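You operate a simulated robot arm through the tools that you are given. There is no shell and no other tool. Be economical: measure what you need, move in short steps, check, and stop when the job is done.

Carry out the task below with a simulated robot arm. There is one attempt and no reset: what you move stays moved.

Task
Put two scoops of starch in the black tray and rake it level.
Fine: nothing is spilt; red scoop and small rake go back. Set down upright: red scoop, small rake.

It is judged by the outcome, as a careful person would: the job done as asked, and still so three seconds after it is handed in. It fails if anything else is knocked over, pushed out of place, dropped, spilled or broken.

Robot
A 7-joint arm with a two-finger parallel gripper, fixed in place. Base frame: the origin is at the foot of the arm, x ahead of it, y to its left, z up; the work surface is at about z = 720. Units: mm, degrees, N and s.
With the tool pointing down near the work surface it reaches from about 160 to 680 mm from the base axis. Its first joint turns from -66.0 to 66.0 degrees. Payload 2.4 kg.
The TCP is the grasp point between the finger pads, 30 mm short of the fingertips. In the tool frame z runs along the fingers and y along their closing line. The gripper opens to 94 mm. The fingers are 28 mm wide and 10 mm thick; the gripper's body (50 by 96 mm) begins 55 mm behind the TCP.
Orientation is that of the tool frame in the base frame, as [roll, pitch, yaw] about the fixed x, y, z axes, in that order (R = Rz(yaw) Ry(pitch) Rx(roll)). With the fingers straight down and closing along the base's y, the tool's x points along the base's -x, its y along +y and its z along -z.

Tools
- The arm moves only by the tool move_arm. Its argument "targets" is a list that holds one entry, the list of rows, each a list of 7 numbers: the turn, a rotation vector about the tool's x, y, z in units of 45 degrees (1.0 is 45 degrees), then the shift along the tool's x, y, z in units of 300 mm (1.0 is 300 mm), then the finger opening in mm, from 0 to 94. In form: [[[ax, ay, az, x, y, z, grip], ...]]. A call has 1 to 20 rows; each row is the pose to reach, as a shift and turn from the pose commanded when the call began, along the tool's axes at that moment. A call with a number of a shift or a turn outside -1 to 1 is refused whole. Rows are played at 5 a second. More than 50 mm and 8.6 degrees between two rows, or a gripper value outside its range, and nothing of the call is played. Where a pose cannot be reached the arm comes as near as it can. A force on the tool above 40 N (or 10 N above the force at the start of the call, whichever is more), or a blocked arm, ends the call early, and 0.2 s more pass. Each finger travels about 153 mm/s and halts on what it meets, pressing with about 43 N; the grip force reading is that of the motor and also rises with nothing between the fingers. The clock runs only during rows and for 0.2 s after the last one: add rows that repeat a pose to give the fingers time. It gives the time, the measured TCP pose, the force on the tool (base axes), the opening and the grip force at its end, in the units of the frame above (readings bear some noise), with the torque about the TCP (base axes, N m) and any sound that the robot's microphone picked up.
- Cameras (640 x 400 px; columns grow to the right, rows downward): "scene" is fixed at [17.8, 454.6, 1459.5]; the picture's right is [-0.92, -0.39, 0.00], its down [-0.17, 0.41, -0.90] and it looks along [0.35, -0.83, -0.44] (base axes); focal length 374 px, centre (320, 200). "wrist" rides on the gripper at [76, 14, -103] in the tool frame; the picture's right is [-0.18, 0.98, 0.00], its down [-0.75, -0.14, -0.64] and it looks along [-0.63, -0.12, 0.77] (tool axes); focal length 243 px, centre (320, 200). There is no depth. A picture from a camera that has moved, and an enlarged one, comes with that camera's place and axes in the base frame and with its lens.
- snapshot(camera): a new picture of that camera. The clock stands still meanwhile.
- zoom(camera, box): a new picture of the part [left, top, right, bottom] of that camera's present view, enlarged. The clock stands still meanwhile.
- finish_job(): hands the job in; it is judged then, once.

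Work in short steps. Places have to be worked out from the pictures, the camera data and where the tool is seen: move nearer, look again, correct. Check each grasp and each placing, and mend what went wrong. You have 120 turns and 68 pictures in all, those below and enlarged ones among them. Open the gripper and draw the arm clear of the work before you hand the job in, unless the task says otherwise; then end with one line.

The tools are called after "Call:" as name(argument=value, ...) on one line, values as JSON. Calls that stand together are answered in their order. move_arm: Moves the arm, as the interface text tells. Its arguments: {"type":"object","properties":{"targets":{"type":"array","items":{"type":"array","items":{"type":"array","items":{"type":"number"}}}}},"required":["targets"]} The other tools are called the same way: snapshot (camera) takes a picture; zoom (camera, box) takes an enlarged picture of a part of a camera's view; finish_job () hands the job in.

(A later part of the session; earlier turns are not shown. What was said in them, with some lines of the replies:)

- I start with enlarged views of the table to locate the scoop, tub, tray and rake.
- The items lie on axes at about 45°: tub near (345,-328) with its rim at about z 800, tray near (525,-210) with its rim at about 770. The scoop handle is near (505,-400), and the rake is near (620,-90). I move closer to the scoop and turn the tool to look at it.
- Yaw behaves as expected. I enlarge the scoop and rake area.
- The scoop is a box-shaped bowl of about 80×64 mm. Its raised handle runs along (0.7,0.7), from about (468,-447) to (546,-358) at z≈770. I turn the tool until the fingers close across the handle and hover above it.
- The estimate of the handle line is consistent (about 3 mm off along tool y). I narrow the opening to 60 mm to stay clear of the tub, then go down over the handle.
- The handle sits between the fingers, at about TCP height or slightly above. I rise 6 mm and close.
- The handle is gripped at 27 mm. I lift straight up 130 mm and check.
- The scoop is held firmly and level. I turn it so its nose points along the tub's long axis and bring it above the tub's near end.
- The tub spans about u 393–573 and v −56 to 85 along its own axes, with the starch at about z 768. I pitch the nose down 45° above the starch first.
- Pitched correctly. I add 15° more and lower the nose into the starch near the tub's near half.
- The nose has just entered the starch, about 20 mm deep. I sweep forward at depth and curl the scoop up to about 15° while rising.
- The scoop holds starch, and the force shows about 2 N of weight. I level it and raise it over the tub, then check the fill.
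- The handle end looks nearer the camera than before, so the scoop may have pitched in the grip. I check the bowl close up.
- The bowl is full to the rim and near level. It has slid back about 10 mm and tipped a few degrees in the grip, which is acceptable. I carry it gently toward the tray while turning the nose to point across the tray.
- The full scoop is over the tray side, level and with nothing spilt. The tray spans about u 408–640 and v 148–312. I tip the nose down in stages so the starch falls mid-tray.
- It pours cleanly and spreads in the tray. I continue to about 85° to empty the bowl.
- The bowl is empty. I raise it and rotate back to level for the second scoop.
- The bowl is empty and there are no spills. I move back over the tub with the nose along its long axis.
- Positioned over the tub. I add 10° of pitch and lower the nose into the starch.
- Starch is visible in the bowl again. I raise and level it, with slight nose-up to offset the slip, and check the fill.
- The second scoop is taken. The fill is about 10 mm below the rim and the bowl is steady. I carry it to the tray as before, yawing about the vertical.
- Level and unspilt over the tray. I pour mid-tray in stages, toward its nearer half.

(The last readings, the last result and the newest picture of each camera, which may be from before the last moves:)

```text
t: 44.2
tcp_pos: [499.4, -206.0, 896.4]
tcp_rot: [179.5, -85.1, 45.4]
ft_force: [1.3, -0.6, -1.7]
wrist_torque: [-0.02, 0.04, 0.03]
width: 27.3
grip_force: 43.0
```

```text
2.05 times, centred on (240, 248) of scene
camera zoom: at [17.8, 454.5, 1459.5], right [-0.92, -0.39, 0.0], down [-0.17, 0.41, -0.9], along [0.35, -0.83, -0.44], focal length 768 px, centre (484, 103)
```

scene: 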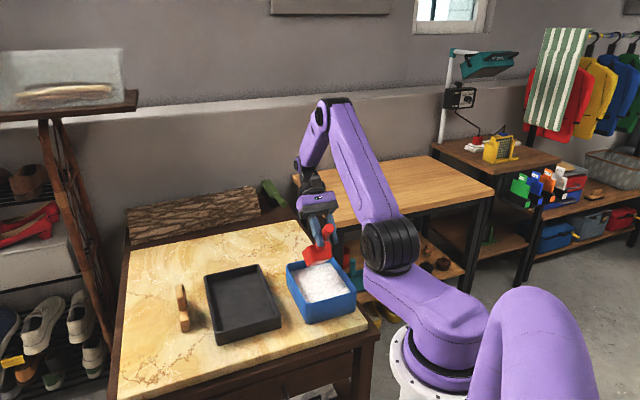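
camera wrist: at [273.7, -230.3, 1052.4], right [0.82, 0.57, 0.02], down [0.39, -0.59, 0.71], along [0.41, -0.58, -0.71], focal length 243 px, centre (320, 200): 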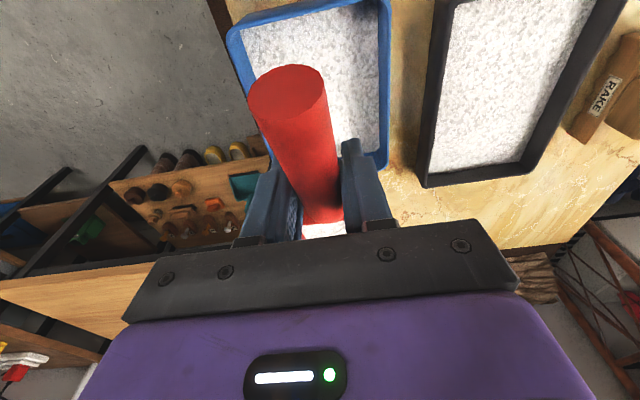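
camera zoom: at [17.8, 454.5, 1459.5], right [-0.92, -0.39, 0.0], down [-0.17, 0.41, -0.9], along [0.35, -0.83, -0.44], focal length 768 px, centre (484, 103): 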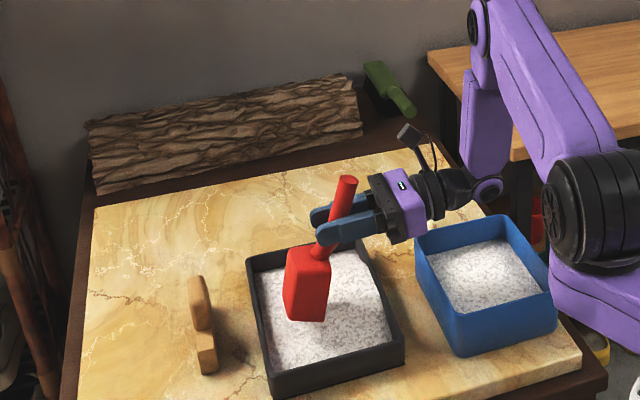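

Both scoops are in the tray. I raise the scoop and turn it level again, then look at its attitude in the grip.

Call:
move_arm(targets=[[[0, 0, 0, 0.06, 0, 0, 10], [0, -0.15, 0, 0.13, 0, 0, 10], [0, -0.3, 0, 0.2, 0, 0, 10], [0, -0.45, 0, 0.2, 0, 0, 10], [0, -0.6, 0, 0.2, 0, 0, 10], [0, -0.75, 0, 0.2, 0, 0, 10], [0, -0.9, 0, 0.2, 0, 0, 10]]])

Call:
move_arm(targets=[[[0, -0.15, 0, 0, 0, 0, 10], [0, -0.33, 0, 0, 0, 0, 10], [0, -0.5, 0, 0, 0, 0, 10], [0, -0.67, 0, 0, 0, 0, 10], [0, -0.83, 0, 0, 0, 0, 10], [0, -1, 0, 0, 0, 0, 10]]])

Call:
zoom(camera="scene", box=[190, 180, 334, 270])

Call:
snapshot(camera="wrist")

```text
t: 45.8
tcp_pos: [502.6, -203.8, 955.1]
tcp_rot: [-180.0, -44.5, 45.0]
ft_force: [-0.6, -0.6, -1.3]
wrist_torque: [0.03, -0.02, -0.01]
width: 27.1
grip_force: 43.2
```

```text
t: 47.2
tcp_pos: [501.8, -203.7, 955.3]
tcp_rot: [179.8, 0.5, 44.9]
ft_force: [0.2, -0.7, -1.2]
wrist_torque: [-0.02, -0.06, 0.05]
width: 27.1
grip_force: 42.4
```

```text
4.44 times, centred on (262, 225) of scene
camera zoom: at [17.8, 454.5, 1459.5], right [-0.92, -0.39, 0.0], down [-0.17, 0.41, -0.9], along [0.35, -0.83, -0.44], focal length 1664 px, centre (578, 89)
```

zoom: 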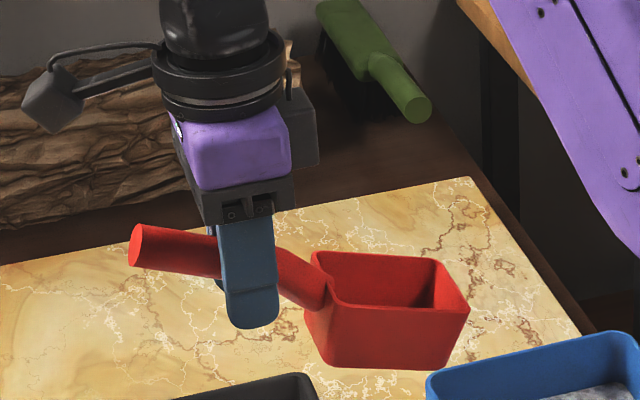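

```text
29 pictures are left
camera wrist: at [565.0, -159.6, 1055.0], right [0.57, -0.82, 0.0], down [-0.63, -0.43, 0.65], along [-0.53, -0.37, -0.76], focal length 243 px, centre (320, 200)
```

wrist: 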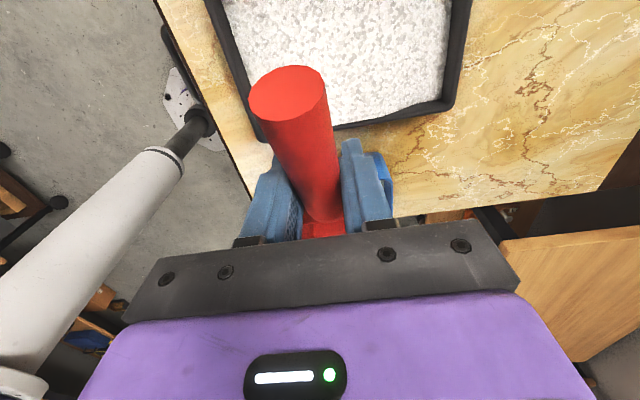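

The scoop is pitched about 14° nose-down and has slid about 17 mm in the grip. I go above its original spot with the tool tilted −14° to level it, then inspect.

Call:
move_arm(targets=[[[0, -0.05, 0, -0.078, 0.077, 0.02, 10], [0, -0.1, 0, -0.156, 0.154, 0.04, 10], [0, -0.155, 0, -0.234, 0.232, 0.06, 10], [0, -0.21, 0, -0.311, 0.309, 0.1, 10], [0, -0.26, 0, -0.389, 0.386, 0.14, 10], [0, -0.311, 0, -0.467, 0.463, 0.183, 10]]])

Call:
zoom(camera="scene", box=[230, 190, 374, 280])

Call:
snapshot(camera="wrist")

```text
t: 48.6
tcp_pos: [501.0, -401.4, 901.9]
tcp_rot: [180.0, 14.5, 45.1]
ft_force: [-0.5, -0.6, -0.6]
wrist_torque: [0.02, -0.03, 0.01]
width: 26.9
grip_force: 43.7
```

```text
4.44 times, centred on (302, 235) of scene
camera zoom: at [17.8, 454.6, 1459.5], right [-0.92, -0.39, 0.0], down [-0.17, 0.41, -0.9], along [0.35, -0.82, -0.44], focal length 1664 px, centre (400, 44)
```

zoom: 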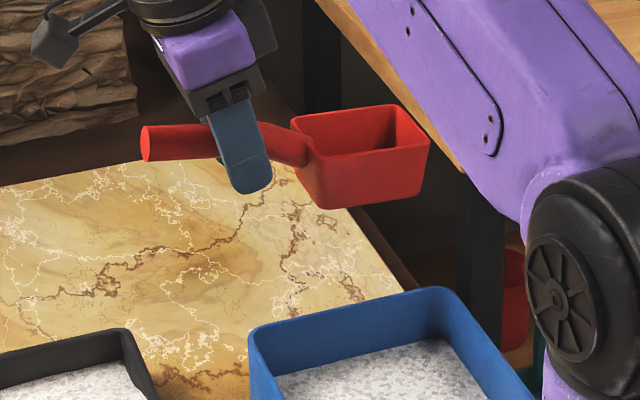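

```text
27 pictures are left
camera wrist: at [580.7, -340.9, 980.8], right [0.57, -0.82, 0.05], down [-0.5, -0.3, 0.81], along [-0.65, -0.49, -0.58], focal length 243 px, centre (320, 200)
```

wrist: 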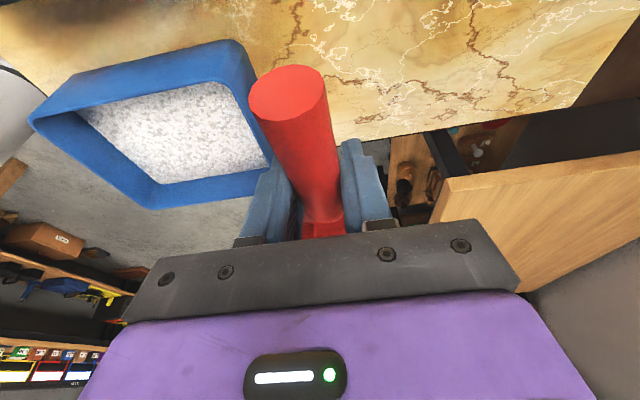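

The bowl is still about 5° nose-down. I add 5.5° of tilt and lower to about 25 mm above the resting height to compare with the original picture.

Call:
move_arm(targets=[[[0, -0.06, 0, 0.016, 0, 0.065, 10], [0, -0.122, 0, 0.033, 0, 0.13, 10], [0, -0.122, 0, 0.05, 0, 0.195, 10], [0, -0.122, 0, 0.066, 0, 0.26, 10], [0, -0.122, 0, 0.082, 0, 0.323, 10]]])

Call:
zoom(camera="scene", box=[230, 230, 370, 330])

```text
t: 49.8
tcp_pos: [499.3, -401.3, 802.7]
tcp_rot: [-180.0, 20.0, 45.1]
ft_force: [0.0, 0.2, -0.7]
wrist_torque: [0.04, -0.03, 0.01]
width: 27.1
grip_force: 43.3
```

```text
4.00 times, centred on (300, 280) of scene
camera zoom: at [17.8, 454.5, 1459.5], right [-0.92, -0.39, 0.0], down [-0.17, 0.41, -0.9], along [0.35, -0.82, -0.44], focal length 1497 px, centre (400, -120)
```

zoom: 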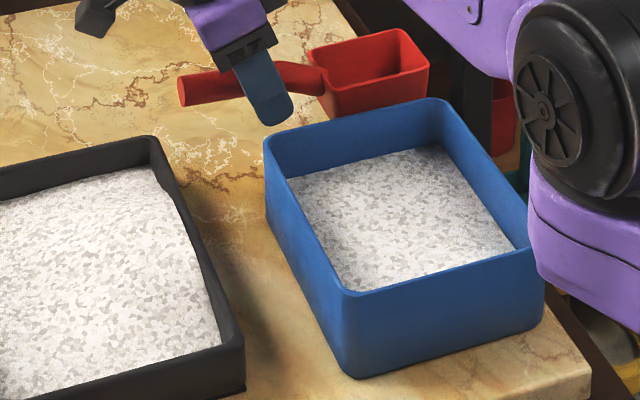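

The attitude now matches the resting one, and the position is within about 3 mm. I lower about 30 mm until it touches.

Call:
move_arm(targets=[[[0, 0, 0, 0.012, 0, 0.032, 10], [0, 0, 0, 0.024, 0, 0.065, 10], [0, 0, 0, 0.03, 0, 0.083, 10], [0, 0, 0, 0.033, 0, 0.091, 10], [0, 0, 0, 0.035, 0, 0.097, 10]]])

Call:
zoom(camera="scene", box=[230, 230, 370, 330])

```text
t: 51.0
tcp_pos: [500.7, -401.3, 769.6]
tcp_rot: [-180.0, 19.9, 45.1]
ft_force: [0.1, -0.8, -1.4]
wrist_torque: [0.0, -0.08, 0.02]
width: 27.1
grip_force: 42.6
```

```text
4.00 times, centred on (300, 280) of scene
camera zoom: at [17.8, 454.5, 1459.5], right [-0.92, -0.39, 0.0], down [-0.17, 0.41, -0.9], along [0.35, -0.82, -0.44], focal length 1497 px, centre (400, -120)
```

zoom: 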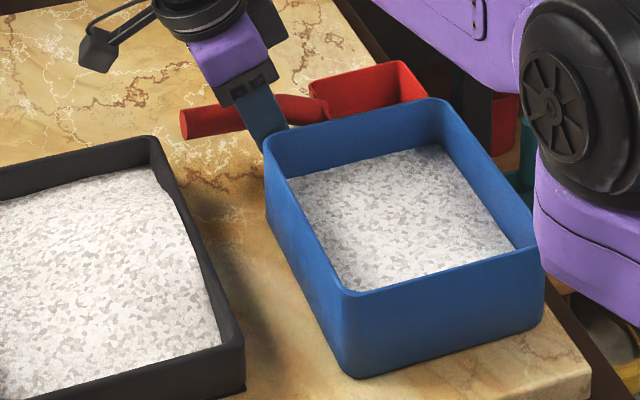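

It is practically at its resting place. I lower 2 mm more and open the fingers in place.

Call:
move_arm(targets=[[[0, 0, 0, 0.001, 0, 0.004, 10], [0, 0, 0, 0.002, 0, 0.007, 10], [0, 0, 0, 0.002, 0, 0.007, 30], [0, 0, 0, 0.002, 0, 0.007, 45], [0, 0, 0, 0.002, 0, 0.007, 55], [0, 0, 0, 0.002, 0, 0.007, 55]]])

Call:
zoom(camera="scene", box=[230, 230, 370, 330])

```text
t: 52.4
tcp_pos: [500.0, -400.9, 768.5]
tcp_rot: [180.0, 20.0, 45.1]
ft_force: [-0.3, -0.3, -0.5]
wrist_torque: [-0.01, 0.02, 0.02]
width: 54.9
grip_force: 0.0
```

```text
4.00 times, centred on (300, 280) of scene
camera zoom: at [17.8, 454.6, 1459.5], right [-0.92, -0.39, 0.0], down [-0.17, 0.41, -0.9], along [0.35, -0.83, -0.44], focal length 1497 px, centre (400, -120)
```

zoom: 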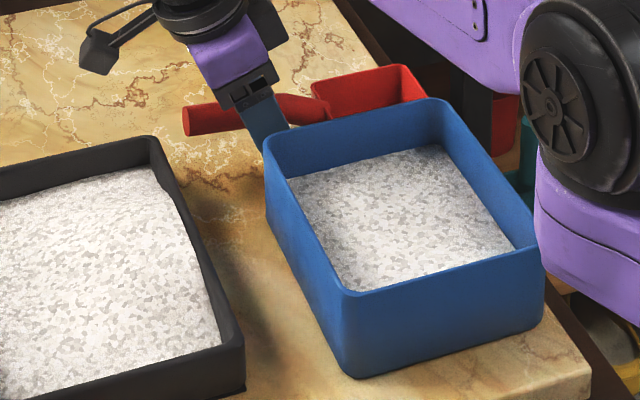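

The scoop is back upright at its original place. I back out along the finger direction and straighten the tool.

Call:
move_arm(targets=[[[0, 0, 0, 0, 0, -0.06, 55], [0, 0, 0, 0, 0, -0.15, 55], [0, 0, 0, 0, 0, -0.28, 55], [0, 0, 0, 0, 0, -0.42, 55], [0, 0.15, 0, 0, 0, -0.5, 70], [0, 0.3, 0, 0, 0, -0.5, 80], [0, 0.444, 0, 0, 0, -0.5, 80]]])

Call:
snapshot(camera="wrist")

```text
t: 54.0
tcp_pos: [535.9, -365.3, 909.6]
tcp_rot: [-179.9, -0.1, 45.1]
ft_force: [0.9, -0.6, 0.0]
wrist_torque: [0.0, 0.05, -0.01]
width: 79.7
grip_force: 0.1
```

```text
23 pictures are left
camera wrist: at [599.5, -321.5, 1010.2], right [0.57, -0.82, 0.0], down [-0.63, -0.44, 0.64], along [-0.53, -0.36, -0.77], focal length 243 px, centre (320, 200)
```

wrist: 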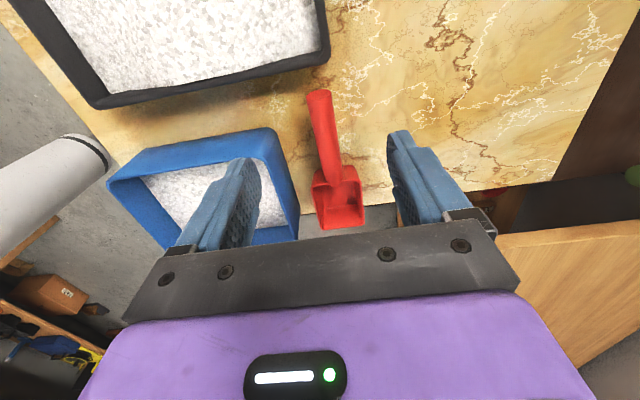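

The scoop stands where it was. I travel over to the rake, turning the tool so that the fingers close across its handle.

Call:
move_arm(targets=[[[0, 0, -0.167, 0.072, -0.045, -0.02, 80], [0, 0, -0.333, 0.144, -0.089, -0.04, 80], [0, 0, -0.5, 0.217, -0.134, -0.06, 80], [0, 0, -0.667, 0.289, -0.178, -0.08, 80], [0, 0, -0.833, 0.361, -0.223, -0.1, 80], [0, 0, -1, 0.433, -0.267, -0.1, 80]]])

Call:
move_arm(targets=[[[0, 0, -0.167, 0.087, 0.018, 0, 80], [0, 0, -0.333, 0.174, 0.037, 0, 80], [0, 0, -0.5, 0.26, 0.056, 0, 80], [0, 0, -0.667, 0.347, 0.074, 0, 80], [0, 0, -0.833, 0.434, 0.092, 0, 80], [0, 0, -1, 0.521, 0.111, 0, 80]]])

Call:
snapshot(camera="wrist")

Call:
zoom(camera="scene", box=[130, 210, 290, 345])

```text
t: 55.4
tcp_pos: [571.0, -218.3, 940.3]
tcp_rot: [179.8, 0.0, 90.3]
ft_force: [0.9, 0.0, -0.6]
wrist_torque: [0.01, -0.03, 0.02]
width: 80.0
grip_force: 0.0
```

```text
t: 56.8
tcp_pos: [605.6, -61.6, 938.1]
tcp_rot: [-180.0, 0.0, 135.2]
ft_force: [-0.7, 0.4, -1.0]
wrist_torque: [0.01, 0.01, 0.01]
width: 80.1
grip_force: 0.1
```

```text
22 pictures are left
camera wrist: at [560.1, 2.4, 1038.7], right [0.82, 0.57, 0.0], down [0.44, -0.63, 0.64], along [0.36, -0.53, -0.77], focal length 243 px, centre (320, 200)
```

wrist: 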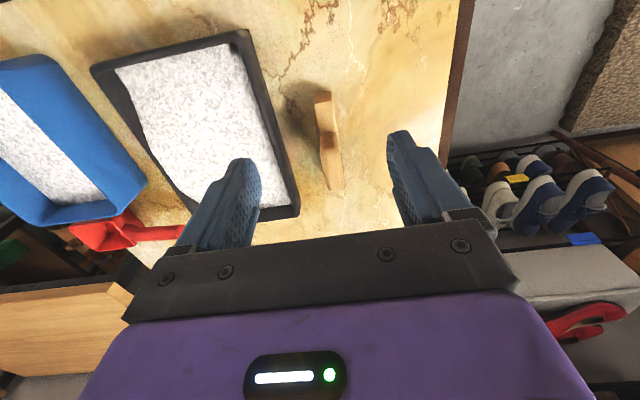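

```text
2.96 times, centred on (210, 278) of scene
camera zoom: at [17.8, 454.5, 1459.5], right [-0.92, -0.39, 0.0], down [-0.17, 0.41, -0.9], along [0.35, -0.83, -0.44], focal length 1109 px, centre (646, -30)
```

zoom: 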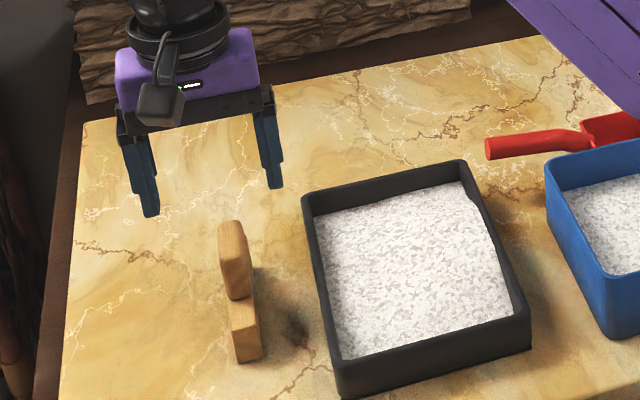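

Call:
zoom(camera="wrist", box=[264, 70, 392, 210])

```text
2.86 times, centred on (328, 140) of wrist
camera zoom: at [560.1, 2.4, 1038.7], right [0.82, 0.57, 0.0], down [0.44, -0.63, 0.64], along [0.36, -0.53, -0.77], focal length 693 px, centre (297, 371)
```

zoom: 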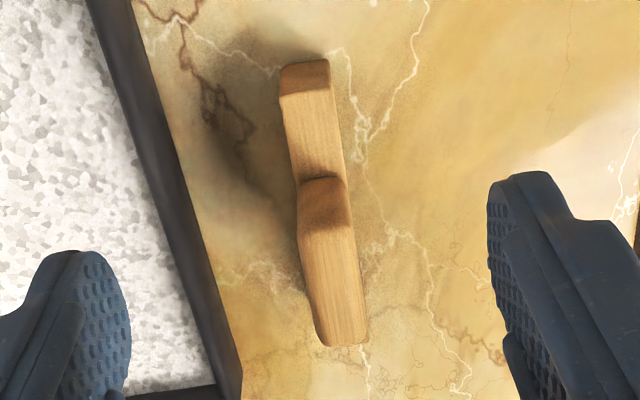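

The rake is a vertical board resting on its teeth (u 483–~610, v≈384, top z≈762). Its upright block handle spans u 520–575 up to z≈808. I move over the handle and partly down, then verify.

Call:
move_arm(targets=[[[0, 0, 0, -0.06, 0, 0.02, 70], [0, 0, 0, -0.13, 0, 0.06, 60], [0, 0, 0, -0.19, 0, 0.12, 60], [0, 0, 0, -0.23, 0, 0.2, 60], [0, 0, 0, -0.23, 0, 0.27, 60]]])

Call:
snapshot(camera="wrist")

```text
t: 58.0
tcp_pos: [653.5, -108.8, 856.5]
tcp_rot: [-179.9, -0.1, 135.1]
ft_force: [-0.6, 0.2, -0.1]
wrist_torque: [-0.02, 0.02, 0.02]
width: 60.1
grip_force: 0.0
```

```text
19 pictures are left
camera wrist: at [608.9, -45.2, 956.8], right [0.82, 0.57, 0.0], down [0.43, -0.63, 0.64], along [0.36, -0.53, -0.77], focal length 243 px, centre (320, 200)
```

wrist: 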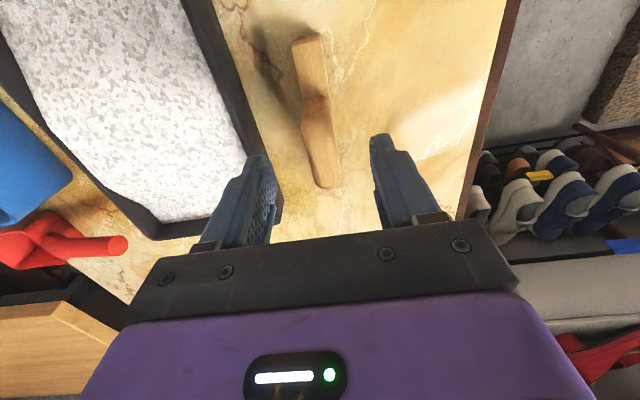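

The handle is centred under the fingers at (655,-111). I descend to z≈792 and close.

Call:
move_arm(targets=[[[0, 0, 0, 0, 0, 0.07, 60], [0, 0, 0, 0, 0, 0.14, 60], [0, 0, 0, 0, 0, 0.19, 60], [0, 0, 0, 0, 0, 0.215, 60]]])

Call:
move_arm(targets=[[[0, 0, 0, 0, 0, 0, 40], [0, 0, 0, 0, 0, 0, 20], [0, 0, 0, 0, 0, 0, 8], [0, 0, 0, 0, 0, 0, 5], [0, 0, 0, 0, 0, 0, 5]]])

Call:
zoom(camera="scene", box=[130, 230, 290, 345])

```text
t: 59.0
tcp_pos: [653.4, -109.2, 792.7]
tcp_rot: [180.0, 0.0, 135.1]
ft_force: [-1.5, 0.7, -0.5]
wrist_torque: [-0.02, -0.03, 0.0]
width: 59.9
grip_force: 0.1
```

```text
t: 60.2
tcp_pos: [652.8, -110.4, 792.5]
tcp_rot: [-180.0, 0.0, 135.2]
ft_force: [-0.2, 0.4, 0.0]
wrist_torque: [0.0, 0.01, 0.03]
width: 25.5
grip_force: 43.3
```

```text
3.48 times, centred on (210, 288) of scene
camera zoom: at [17.8, 454.5, 1459.5], right [-0.92, -0.39, 0.0], down [-0.17, 0.41, -0.9], along [0.35, -0.82, -0.44], focal length 1302 px, centre (703, -104)
```

zoom: 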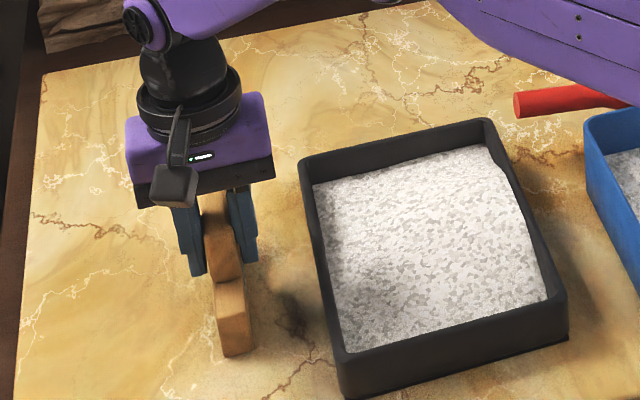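

The rake is gripped (25.5 mm, teeth about 72 mm below the TCP). I lift it and turn it 90° so that the board spans the tray's width, then hold it over the tray.

Call:
move_arm(targets=[[[0, 0, 0, 0, 0, -0.04, 5], [0, 0, 0, 0, 0, -0.12, 5], [0, 0, 0, 0, 0, -0.22, 5], [0, 0, 0, 0, 0, -0.32, 5]]])

Call:
move_arm(targets=[[[0, 0, 0.167, 0.004, -0.039, 0, 5], [0, 0, 0.333, 0.008, -0.078, 0, 5], [0, 0, 0.5, 0.012, -0.117, 0, 5], [0, 0, 0.667, 0.015, -0.155, 0, 5], [0, 0, 0.833, 0.019, -0.194, 0, 5], [0, 0, 1, 0.023, -0.233, 0, 5]]])

Call:
move_arm(targets=[[[0, 0, 0.167, -0.025, -0.031, 0, 5], [0, 0, 0.333, -0.049, -0.062, 0, 5], [0, 0, 0.5, -0.074, -0.093, 0, 5], [0, 0, 0.667, -0.099, -0.124, 0, 5], [0, 0, 0.833, -0.123, -0.155, 0, 5], [0, 0, 1, -0.148, -0.186, 0, 5]]])

Call:
zoom(camera="scene", box=[170, 220, 314, 345])

Call:
snapshot(camera="wrist")

```text
t: 61.2
tcp_pos: [654.5, -108.0, 889.5]
tcp_rot: [179.9, -0.1, 135.0]
ft_force: [0.5, -0.1, -0.9]
wrist_torque: [0.01, 0.05, -0.02]
width: 25.6
grip_force: 43.2
```

```text
t: 62.6
tcp_pos: [599.7, -153.2, 890.4]
tcp_rot: [180.0, 0.0, 89.9]
ft_force: [0.5, 0.4, -0.2]
wrist_torque: [0.07, -0.01, -0.01]
width: 25.9
grip_force: 43.1
```

```text
t: 64.0
tcp_pos: [543.8, -199.8, 889.6]
tcp_rot: [-180.0, 0.1, 44.9]
ft_force: [-0.7, 0.0, -1.6]
wrist_torque: [0.03, 0.01, 0.06]
width: 25.5
grip_force: 42.8
```

```text
3.20 times, centred on (242, 282) of scene
camera zoom: at [17.8, 454.5, 1459.5], right [-0.92, -0.39, 0.0], down [-0.17, 0.41, -0.9], along [0.35, -0.82, -0.44], focal length 1198 px, centre (570, -64)
```

zoom: 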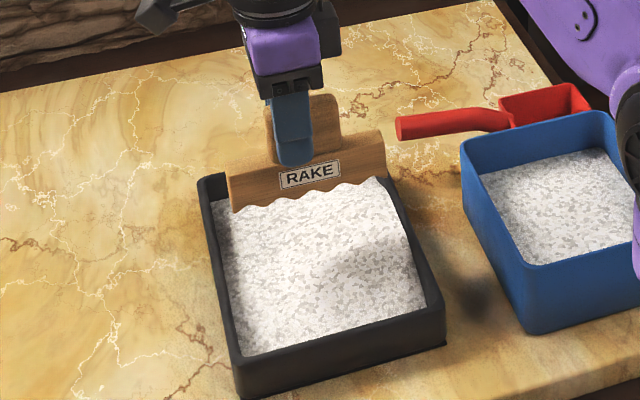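

```text
16 pictures are left
camera wrist: at [606.0, -156.0, 990.7], right [0.56, -0.83, 0.0], down [-0.63, -0.43, 0.64], along [-0.53, -0.36, -0.77], focal length 243 px, centre (320, 200)
```

wrist: 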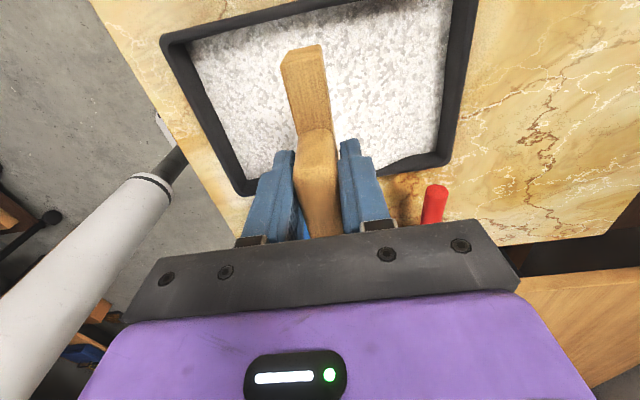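

The board spans v≈168–296 inside the tray walls (about 160–310), and the starch surface is near z≈743. I move to the near end, lower the teeth to just about the surface, and make a first pass along the tray.

Call:
move_arm(targets=[[[0, 0, 0, 0.005, -0.1, 0, 5], [0, 0, 0, 0.01, -0.2, 0, 5], [0, 0, 0, 0.01, -0.286, 0, 5], [0, 0, 0, 0.01, -0.286, 0.08, 5], [0, 0, 0, 0.01, -0.286, 0.15, 5], [0, 0, 0, 0.01, -0.286, 0.2, 5], [0, 0, 0, 0.01, -0.286, 0.235, 5]]])

Call:
zoom(camera="scene", box=[170, 230, 314, 350])

```text
t: 65.6
tcp_pos: [486.3, -136.0, 819.7]
tcp_rot: [180.0, -0.1, 45.1]
ft_force: [0.6, -0.1, -0.4]
wrist_torque: [0.02, 0.01, -0.01]
width: 25.6
grip_force: 42.6
```

```text
3.33 times, centred on (242, 290) of scene
camera zoom: at [17.8, 454.5, 1459.5], right [-0.92, -0.39, 0.0], down [-0.17, 0.41, -0.9], along [0.35, -0.82, -0.44], focal length 1248 px, centre (580, -100)
```

zoom: 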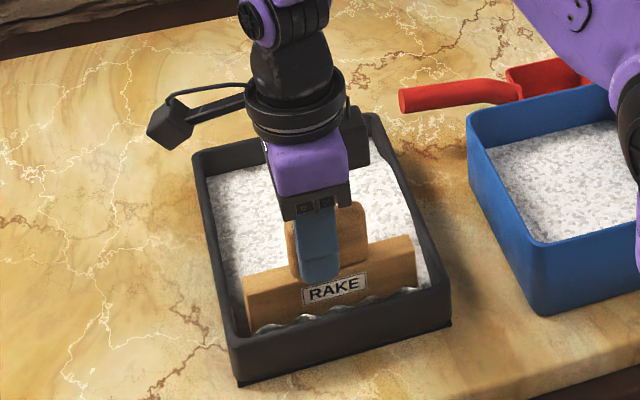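

The board is well centred and its teeth just meet the surface. I sweep along the tray to the far end.

Call:
move_arm(targets=[[[0, 0, 0, 0, 0.04, 0.004, 5], [0, 0, 0, 0, 0.08, 0.004, 5], [0, 0, 0, 0, 0.12, 0.004, 5], [0, 0, 0, 0, 0.16, 0.004, 5], [0, 0, 0, 0, 0.2, 0.004, 5], [0, 0, 0, 0, 0.24, 0.004, 5], [0, 0, 0, 0, 0.28, 0.004, 5], [0, 0, 0, 0, 0.32, 0.004, 5], [0, 0, 0, 0, 0.36, 0.004, 5], [0, 0, 0, 0, 0.4, 0.004, 5], [0, 0, 0, 0, 0.44, 0.004, 5], [0, 0, 0, 0, 0.48, 0.004, 5], [0, 0, 0, 0, 0.52, 0.004, 5], [0, 0, 0, 0, 0.56, 0.004, 5], [0, 0, 0, 0, 0.575, 0.004, 5]]])

Call:
zoom(camera="scene", box=[170, 230, 314, 350])

```text
t: 68.8
tcp_pos: [606.6, -257.8, 818.0]
tcp_rot: [180.0, 0.0, 45.2]
ft_force: [-1.5, -0.2, -0.5]
wrist_torque: [0.02, 0.0, 0.02]
width: 25.4
grip_force: 42.6
```

```text
3.33 times, centred on (242, 290) of scene
camera zoom: at [17.8, 454.5, 1459.5], right [-0.92, -0.39, 0.0], down [-0.17, 0.41, -0.9], along [0.35, -0.82, -0.44], focal length 1248 px, centre (580, -100)
```

zoom: 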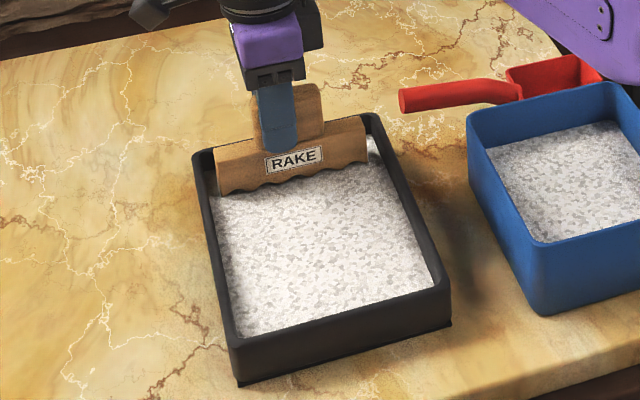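

I look closer to see whether the teeth touch the starch at this height.

Call:
zoom(camera="scene", box=[212, 255, 292, 305])

```text
8.00 times, centred on (252, 280) of scene
camera zoom: at [17.8, 454.5, 1459.5], right [-0.92, -0.39, 0.0], down [-0.17, 0.41, -0.9], along [0.35, -0.82, -0.44], focal length 2994 px, centre (864, -440)
```

zoom: 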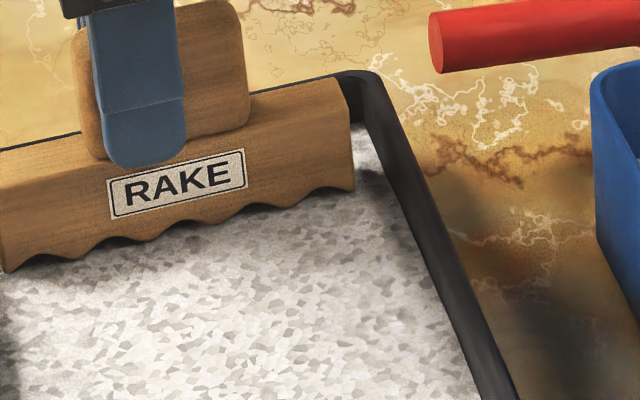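

The teeth skim just above or at the surface. I make a return pass about 5 mm lower, shifted slightly toward the right wall.

Call:
move_arm(targets=[[[0, 0, 0, -0.015, 0, 0, 5], [0, 0, 0, -0.015, -0.01, 0.012, 5], [0, 0, 0, -0.015, -0.04, 0.017, 5], [0, 0, 0, -0.015, -0.08, 0.017, 5], [0, 0, 0, -0.015, -0.12, 0.017, 5], [0, 0, 0, -0.015, -0.16, 0.017, 5], [0, 0, 0, -0.015, -0.2, 0.017, 5], [0, 0, 0, -0.015, -0.24, 0.017, 5], [0, 0, 0, -0.015, -0.28, 0.017, 5], [0, 0, 0, -0.015, -0.32, 0.017, 5], [0, 0, 0, -0.015, -0.36, 0.017, 5], [0, 0, 0, -0.015, -0.4, 0.017, 5], [0, 0, 0, -0.015, -0.44, 0.017, 5], [0, 0, 0, -0.015, -0.48, 0.017, 5], [0, 0, 0, -0.015, -0.52, 0.017, 5], [0, 0, 0, -0.015, -0.56, 0.017, 5], [0, 0, 0, -0.015, -0.575, 0.017, 5]]])

Call:
zoom(camera="scene", box=[200, 255, 296, 350])

```text
t: 72.4
tcp_pos: [481.3, -139.2, 812.8]
tcp_rot: [180.0, 0.0, 45.1]
ft_force: [-0.1, 0.2, -0.4]
wrist_torque: [0.0, -0.01, -0.02]
width: 25.6
grip_force: 43.1
```

```text
4.21 times, centred on (248, 302) of scene
camera zoom: at [17.8, 454.5, 1459.5], right [-0.92, -0.39, 0.0], down [-0.17, 0.41, -0.9], along [0.35, -0.82, -0.44], focal length 1576 px, centre (623, -232)
```

zoom: 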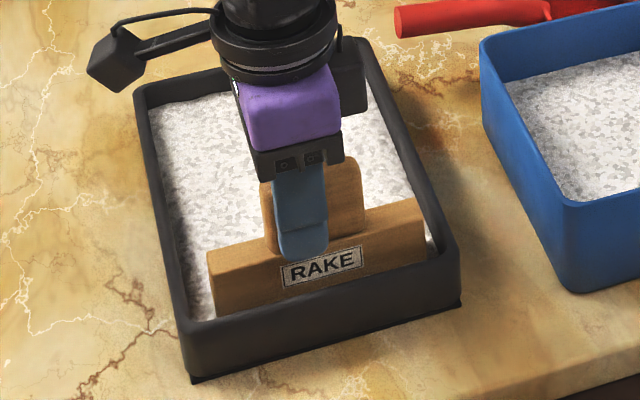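

No notable resistance. I make another forward pass 3 mm lower, shifted toward the left wall.

Call:
move_arm(targets=[[[0, 0, 0, 0.03, 0, 0.005, 5], [0, 0, 0, 0.03, 0.01, 0.01, 5], [0, 0, 0, 0.03, 0.04, 0.01, 5], [0, 0, 0, 0.03, 0.08, 0.01, 5], [0, 0, 0, 0.03, 0.12, 0.01, 5], [0, 0, 0, 0.03, 0.16, 0.01, 5], [0, 0, 0, 0.03, 0.2, 0.01, 5], [0, 0, 0, 0.03, 0.24, 0.01, 5], [0, 0, 0, 0.03, 0.28, 0.01, 5], [0, 0, 0, 0.03, 0.32, 0.01, 5], [0, 0, 0, 0.03, 0.36, 0.01, 5], [0, 0, 0, 0.03, 0.4, 0.01, 5], [0, 0, 0, 0.03, 0.44, 0.01, 5], [0, 0, 0, 0.03, 0.48, 0.01, 5], [0, 0, 0, 0.03, 0.52, 0.01, 5], [0, 0, 0, 0.03, 0.56, 0.01, 5], [0, 0, 0, 0.03, 0.575, 0.01, 5]]])

Call:
zoom(camera="scene", box=[200, 255, 296, 350])

```text
t: 76.0
tcp_pos: [610.2, -254.5, 810.8]
tcp_rot: [-180.0, 0.0, 45.0]
ft_force: [0.1, 0.1, -1.5]
wrist_torque: [0.03, -0.01, -0.01]
width: 25.4
grip_force: 43.4
```

```text
4.21 times, centred on (248, 302) of scene
camera zoom: at [17.8, 454.5, 1459.5], right [-0.92, -0.39, 0.0], down [-0.17, 0.41, -0.9], along [0.35, -0.82, -0.44], focal length 1576 px, centre (623, -232)
```

zoom: 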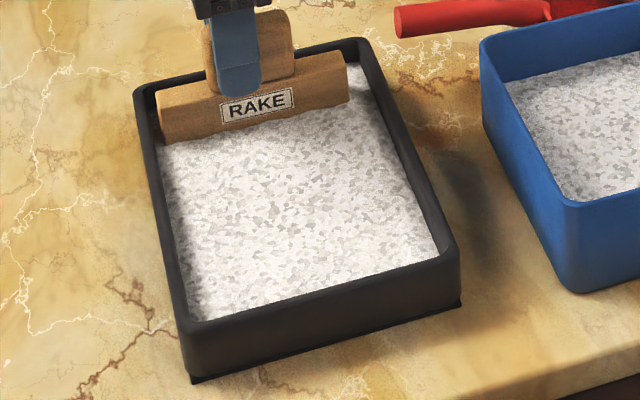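

The teeth are now engaged and the swath is flat. I make a centred return pass raised 2 mm to spread anything pushed to the far end.

Call:
move_arm(targets=[[[0, 0, 0, -0.015, 0, -0.004, 5], [0, 0, 0, -0.015, -0.01, -0.007, 5], [0, 0, 0, -0.015, -0.04, -0.007, 5], [0, 0, 0, -0.015, -0.08, -0.007, 5], [0, 0, 0, -0.015, -0.12, -0.007, 5], [0, 0, 0, -0.015, -0.16, -0.007, 5], [0, 0, 0, -0.015, -0.2, -0.007, 5], [0, 0, 0, -0.015, -0.24, -0.007, 5], [0, 0, 0, -0.015, -0.28, -0.007, 5], [0, 0, 0, -0.015, -0.32, -0.007, 5], [0, 0, 0, -0.015, -0.36, -0.007, 5], [0, 0, 0, -0.015, -0.4, -0.007, 5], [0, 0, 0, -0.015, -0.44, -0.007, 5], [0, 0, 0, -0.015, -0.48, -0.007, 5], [0, 0, 0, -0.015, -0.52, -0.007, 5], [0, 0, 0, -0.015, -0.56, -0.008, 5], [0, 0, 0, -0.015, -0.575, -0.01, 5]]])

Call:
move_arm(targets=[[[0, 0, 0, 0, 0.01, -0.01, 5], [0, 0, 0, 0, 0.02, -0.03, 5], [0, 0, 0, 0, 0.02, -0.08, 5], [0, 0, 0, 0, 0.02, -0.16, 5], [0, 0, 0, 0, 0.02, -0.25, 5], [0, 0, 0, 0.1, 0.02, -0.27, 5], [0, 0, 0, 0.25, 0.02, -0.27, 5], [0, 0, 0, 0.4, 0.02, -0.27, 5]]])

Call:
zoom(camera="scene", box=[190, 250, 302, 350])

```text
t: 79.6
tcp_pos: [484.3, -134.4, 812.3]
tcp_rot: [180.0, 0.0, 45.1]
ft_force: [0.4, -0.2, -1.3]
wrist_torque: [0.0, -0.01, -0.01]
width: 25.8
grip_force: 42.8
```

```text
t: 81.4
tcp_pos: [576.1, -53.9, 894.3]
tcp_rot: [-180.0, 0.0, 44.9]
ft_force: [-1.4, 0.8, -0.7]
wrist_torque: [0.02, -0.03, -0.02]
width: 25.8
grip_force: 43.3
```

```text
4.00 times, centred on (246, 300) of scene
camera zoom: at [17.8, 454.5, 1459.5], right [-0.92, -0.39, 0.0], down [-0.17, 0.41, -0.9], along [0.35, -0.83, -0.44], focal length 1497 px, centre (616, -200)
```

zoom: 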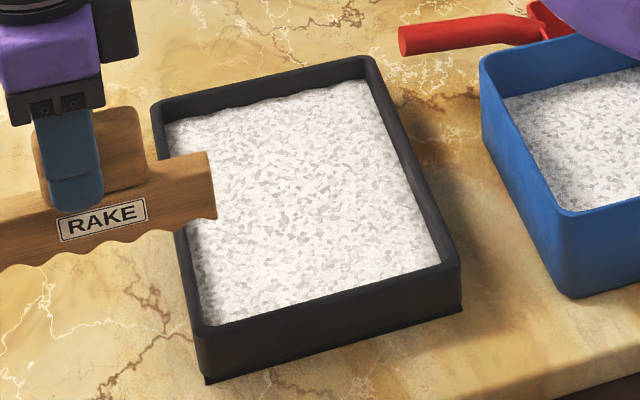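

The surface looks level. I check the far-end strip more closely before putting the rake back.

Call:
zoom(camera="scene", box=[224, 260, 296, 305])

```text
8.89 times, centred on (260, 282) of scene
camera zoom: at [17.8, 454.5, 1459.5], right [-0.92, -0.39, 0.0], down [-0.17, 0.41, -0.9], along [0.35, -0.83, -0.44], focal length 3327 px, centre (853, -533)
```

zoom: 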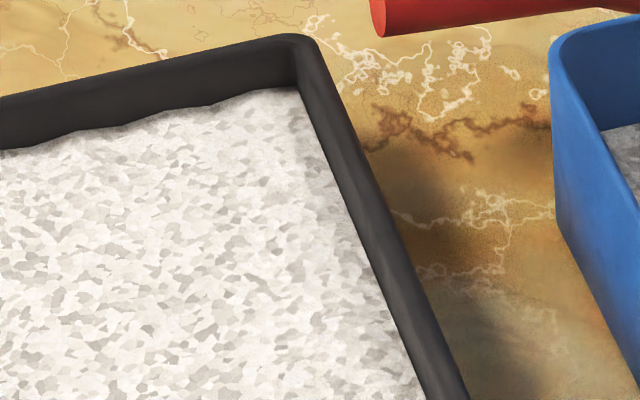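

The unevenness is only 2–3 mm against the far wall, so it is level. I return the rake: first I turn it back toward its original heading.

Call:
move_arm(targets=[[[0, 0, -0.167, 0.005, 0.025, 0, 5], [0, 0, -0.333, 0.009, 0.05, 0, 5], [0, 0, -0.5, 0.013, 0.075, 0, 5], [0, 0, -0.667, 0.018, 0.1, 0, 5], [0, 0, -0.833, 0.022, 0.125, 0, 5], [0, 0, -1, 0.027, 0.15, 0, 5]]])

Call:
move_arm(targets=[[[0, 0, -0.167, 0, 0, 0, 5], [0, 0, -0.333, 0, 0, 0, 5], [0, 0, -0.5, 0, 0, 0, 5], [0, 0, -0.667, 0, 0, 0, 5], [0, 0, -0.833, 0, 0, 0, 5], [0, 0, -1, 0, 0, 0, 5], [0, 0, -1, 0, 0, 0, 5]]])

```text
t: 82.8
tcp_pos: [610.3, -79.7, 892.7]
tcp_rot: [179.9, 0.0, 90.2]
ft_force: [-0.2, -0.7, -0.5]
wrist_torque: [0.02, 0.0, -0.02]
width: 25.6
grip_force: 43.2
```

```text
t: 84.4
tcp_pos: [610.6, -82.2, 894.2]
tcp_rot: [-179.9, 0.0, 135.2]
ft_force: [-0.4, -0.2, -2.3]
wrist_torque: [0.0, -0.02, -0.03]
width: 25.7
grip_force: 43.5
```

I move above the original spot and down to about 7 mm over the table.

Call:
move_arm(targets=[[[0, 0, 0, -0.06, 0.012, 0, 5], [0, 0, 0, -0.12, 0.024, 0.03, 5], [0, 0, 0, -0.168, 0.034, 0.1, 5], [0, 0, 0, -0.168, 0.034, 0.2, 5], [0, 0, 0, -0.168, 0.034, 0.28, 5], [0, 0, 0, -0.168, 0.034, 0.312, 5]]])

Call:
zoom(camera="scene", box=[130, 230, 290, 345])

```text
t: 85.8
tcp_pos: [653.8, -108.8, 800.3]
tcp_rot: [-180.0, 0.0, 135.1]
ft_force: [0.3, 0.8, -1.4]
wrist_torque: [0.03, 0.02, -0.03]
width: 25.4
grip_force: 42.7
```

```text
3.48 times, centred on (210, 288) of scene
camera zoom: at [17.8, 454.5, 1459.5], right [-0.92, -0.39, 0.0], down [-0.17, 0.41, -0.9], along [0.35, -0.82, -0.44], focal length 1302 px, centre (703, -104)
```

zoom: 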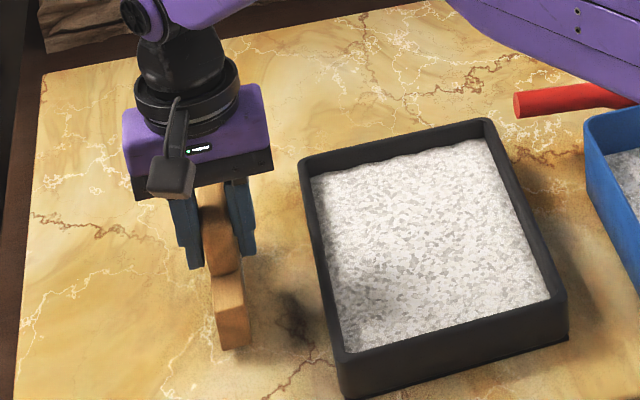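

It is aligned with the original place, about 7 mm high. I lower it to contact and check the readings before opening.

Call:
move_arm(targets=[[[0, 0, 0, 0, 0, 0.012, 5], [0, 0, 0, 0, 0, 0.022, 5], [0, 0, 0, 0, 0, 0.026, 5], [0, 0, 0, 0, 0, 0.028, 5], [0, 0, 0, 0, 0, 0.028, 5]]])

```text
t: 87.0
tcp_pos: [655.6, -108.5, 791.5]
tcp_rot: [-180.0, 0.2, 135.1]
ft_force: [-1.7, 0.6, 11.9]
wrist_torque: [0.3, 0.36, 0.0]
width: 25.9
grip_force: 42.8
```

Contact (12 N). I ease up half a millimetre and open.

Call:
move_arm(targets=[[[0, 0, 0, 0, 0, -0.002, 5], [0, 0, 0, 0, 0, -0.002, 20], [0, 0, 0, 0, 0, -0.002, 32], [0, 0, 0, 0, 0, -0.002, 45], [0, 0, 0, 0, 0, -0.002, 60], [0, 0, 0, 0, 0, -0.002, 60]]])

Call:
zoom(camera="scene", box=[130, 230, 290, 345])

```text
t: 88.4
tcp_pos: [654.1, -109.7, 793.5]
tcp_rot: [-179.9, 0.0, 135.1]
ft_force: [-0.4, 0.7, -0.6]
wrist_torque: [0.0, 0.02, -0.01]
width: 60.1
grip_force: 0.0
```

```text
3.48 times, centred on (210, 288) of scene
camera zoom: at [17.8, 454.6, 1459.5], right [-0.92, -0.39, 0.0], down [-0.17, 0.41, -0.9], along [0.35, -0.83, -0.44], focal length 1302 px, centre (703, -104)
```

zoom: 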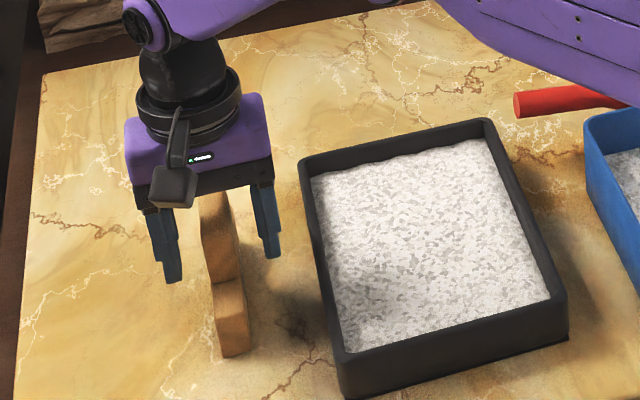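

The rake stands upright in its original place. I rise straight up, then draw the arm back toward the base.

Call:
move_arm(targets=[[[0, 0, 0, 0, 0, -0.06, 60], [0, 0, 0, 0, 0, -0.15, 60], [0, 0, 0, 0, 0, -0.27, 60], [0, 0, 0, 0, 0, -0.4, 60], [0, 0, 0, 0.05, 0, -0.53, 70], [0, 0, 0, 0.15, 0, -0.63, 90], [0, 0, 0, 0.3, 0, -0.68, 90], [0, 0, 0, 0.45, 0, -0.7, 90], [0, 0, 0, 0.6, 0, -0.7, 90]]])

Call:
snapshot(camera="scene")

Call:
snapshot(camera="wrist")

```text
t: 90.4
tcp_pos: [525.4, 18.8, 1001.2]
tcp_rot: [179.9, -0.1, 135.2]
ft_force: [0.1, -0.1, -0.2]
wrist_torque: [-0.04, -0.03, -0.01]
width: 89.8
grip_force: 0.1
```

```text
6 pictures are left
```

scene: 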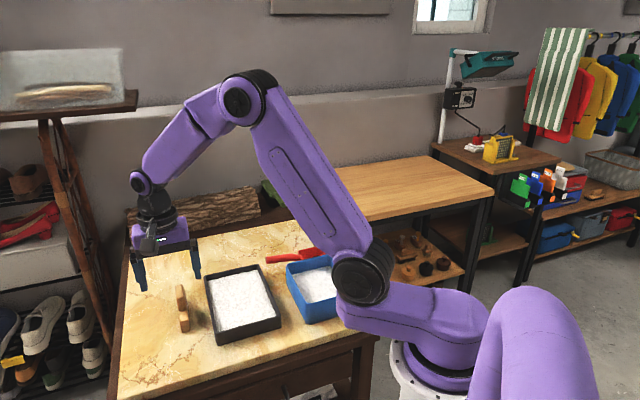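

```text
5 pictures are left
camera wrist: at [480.7, 81.8, 1103.4], right [0.82, 0.57, 0.0], down [0.43, -0.63, 0.64], along [0.36, -0.53, -0.77], focal length 243 px, centre (320, 200)
```

wrist: 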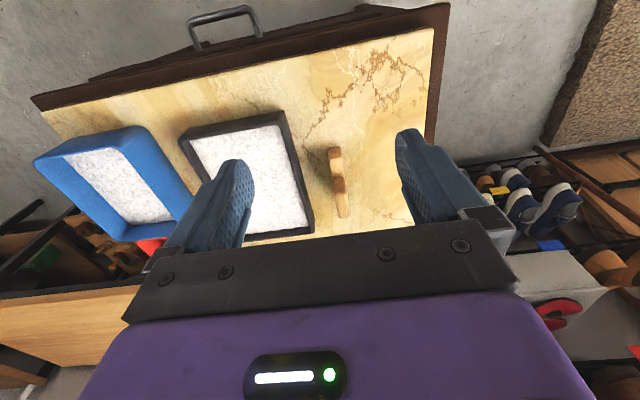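

Everything is in place, the tray is level with no spills, the arm is clear and the gripper is open. I hand the job in.

Call:
finish_job()

```text
The job is handed in.
```

I put two scoops of starch in the black tray and raked it level to within about 2–3 mm. The first scoop was nearly full and the second about three-quarters full. I saw no spills, and the red scoop and small rake are back upright in their original places, the scoop within about 3 mm.
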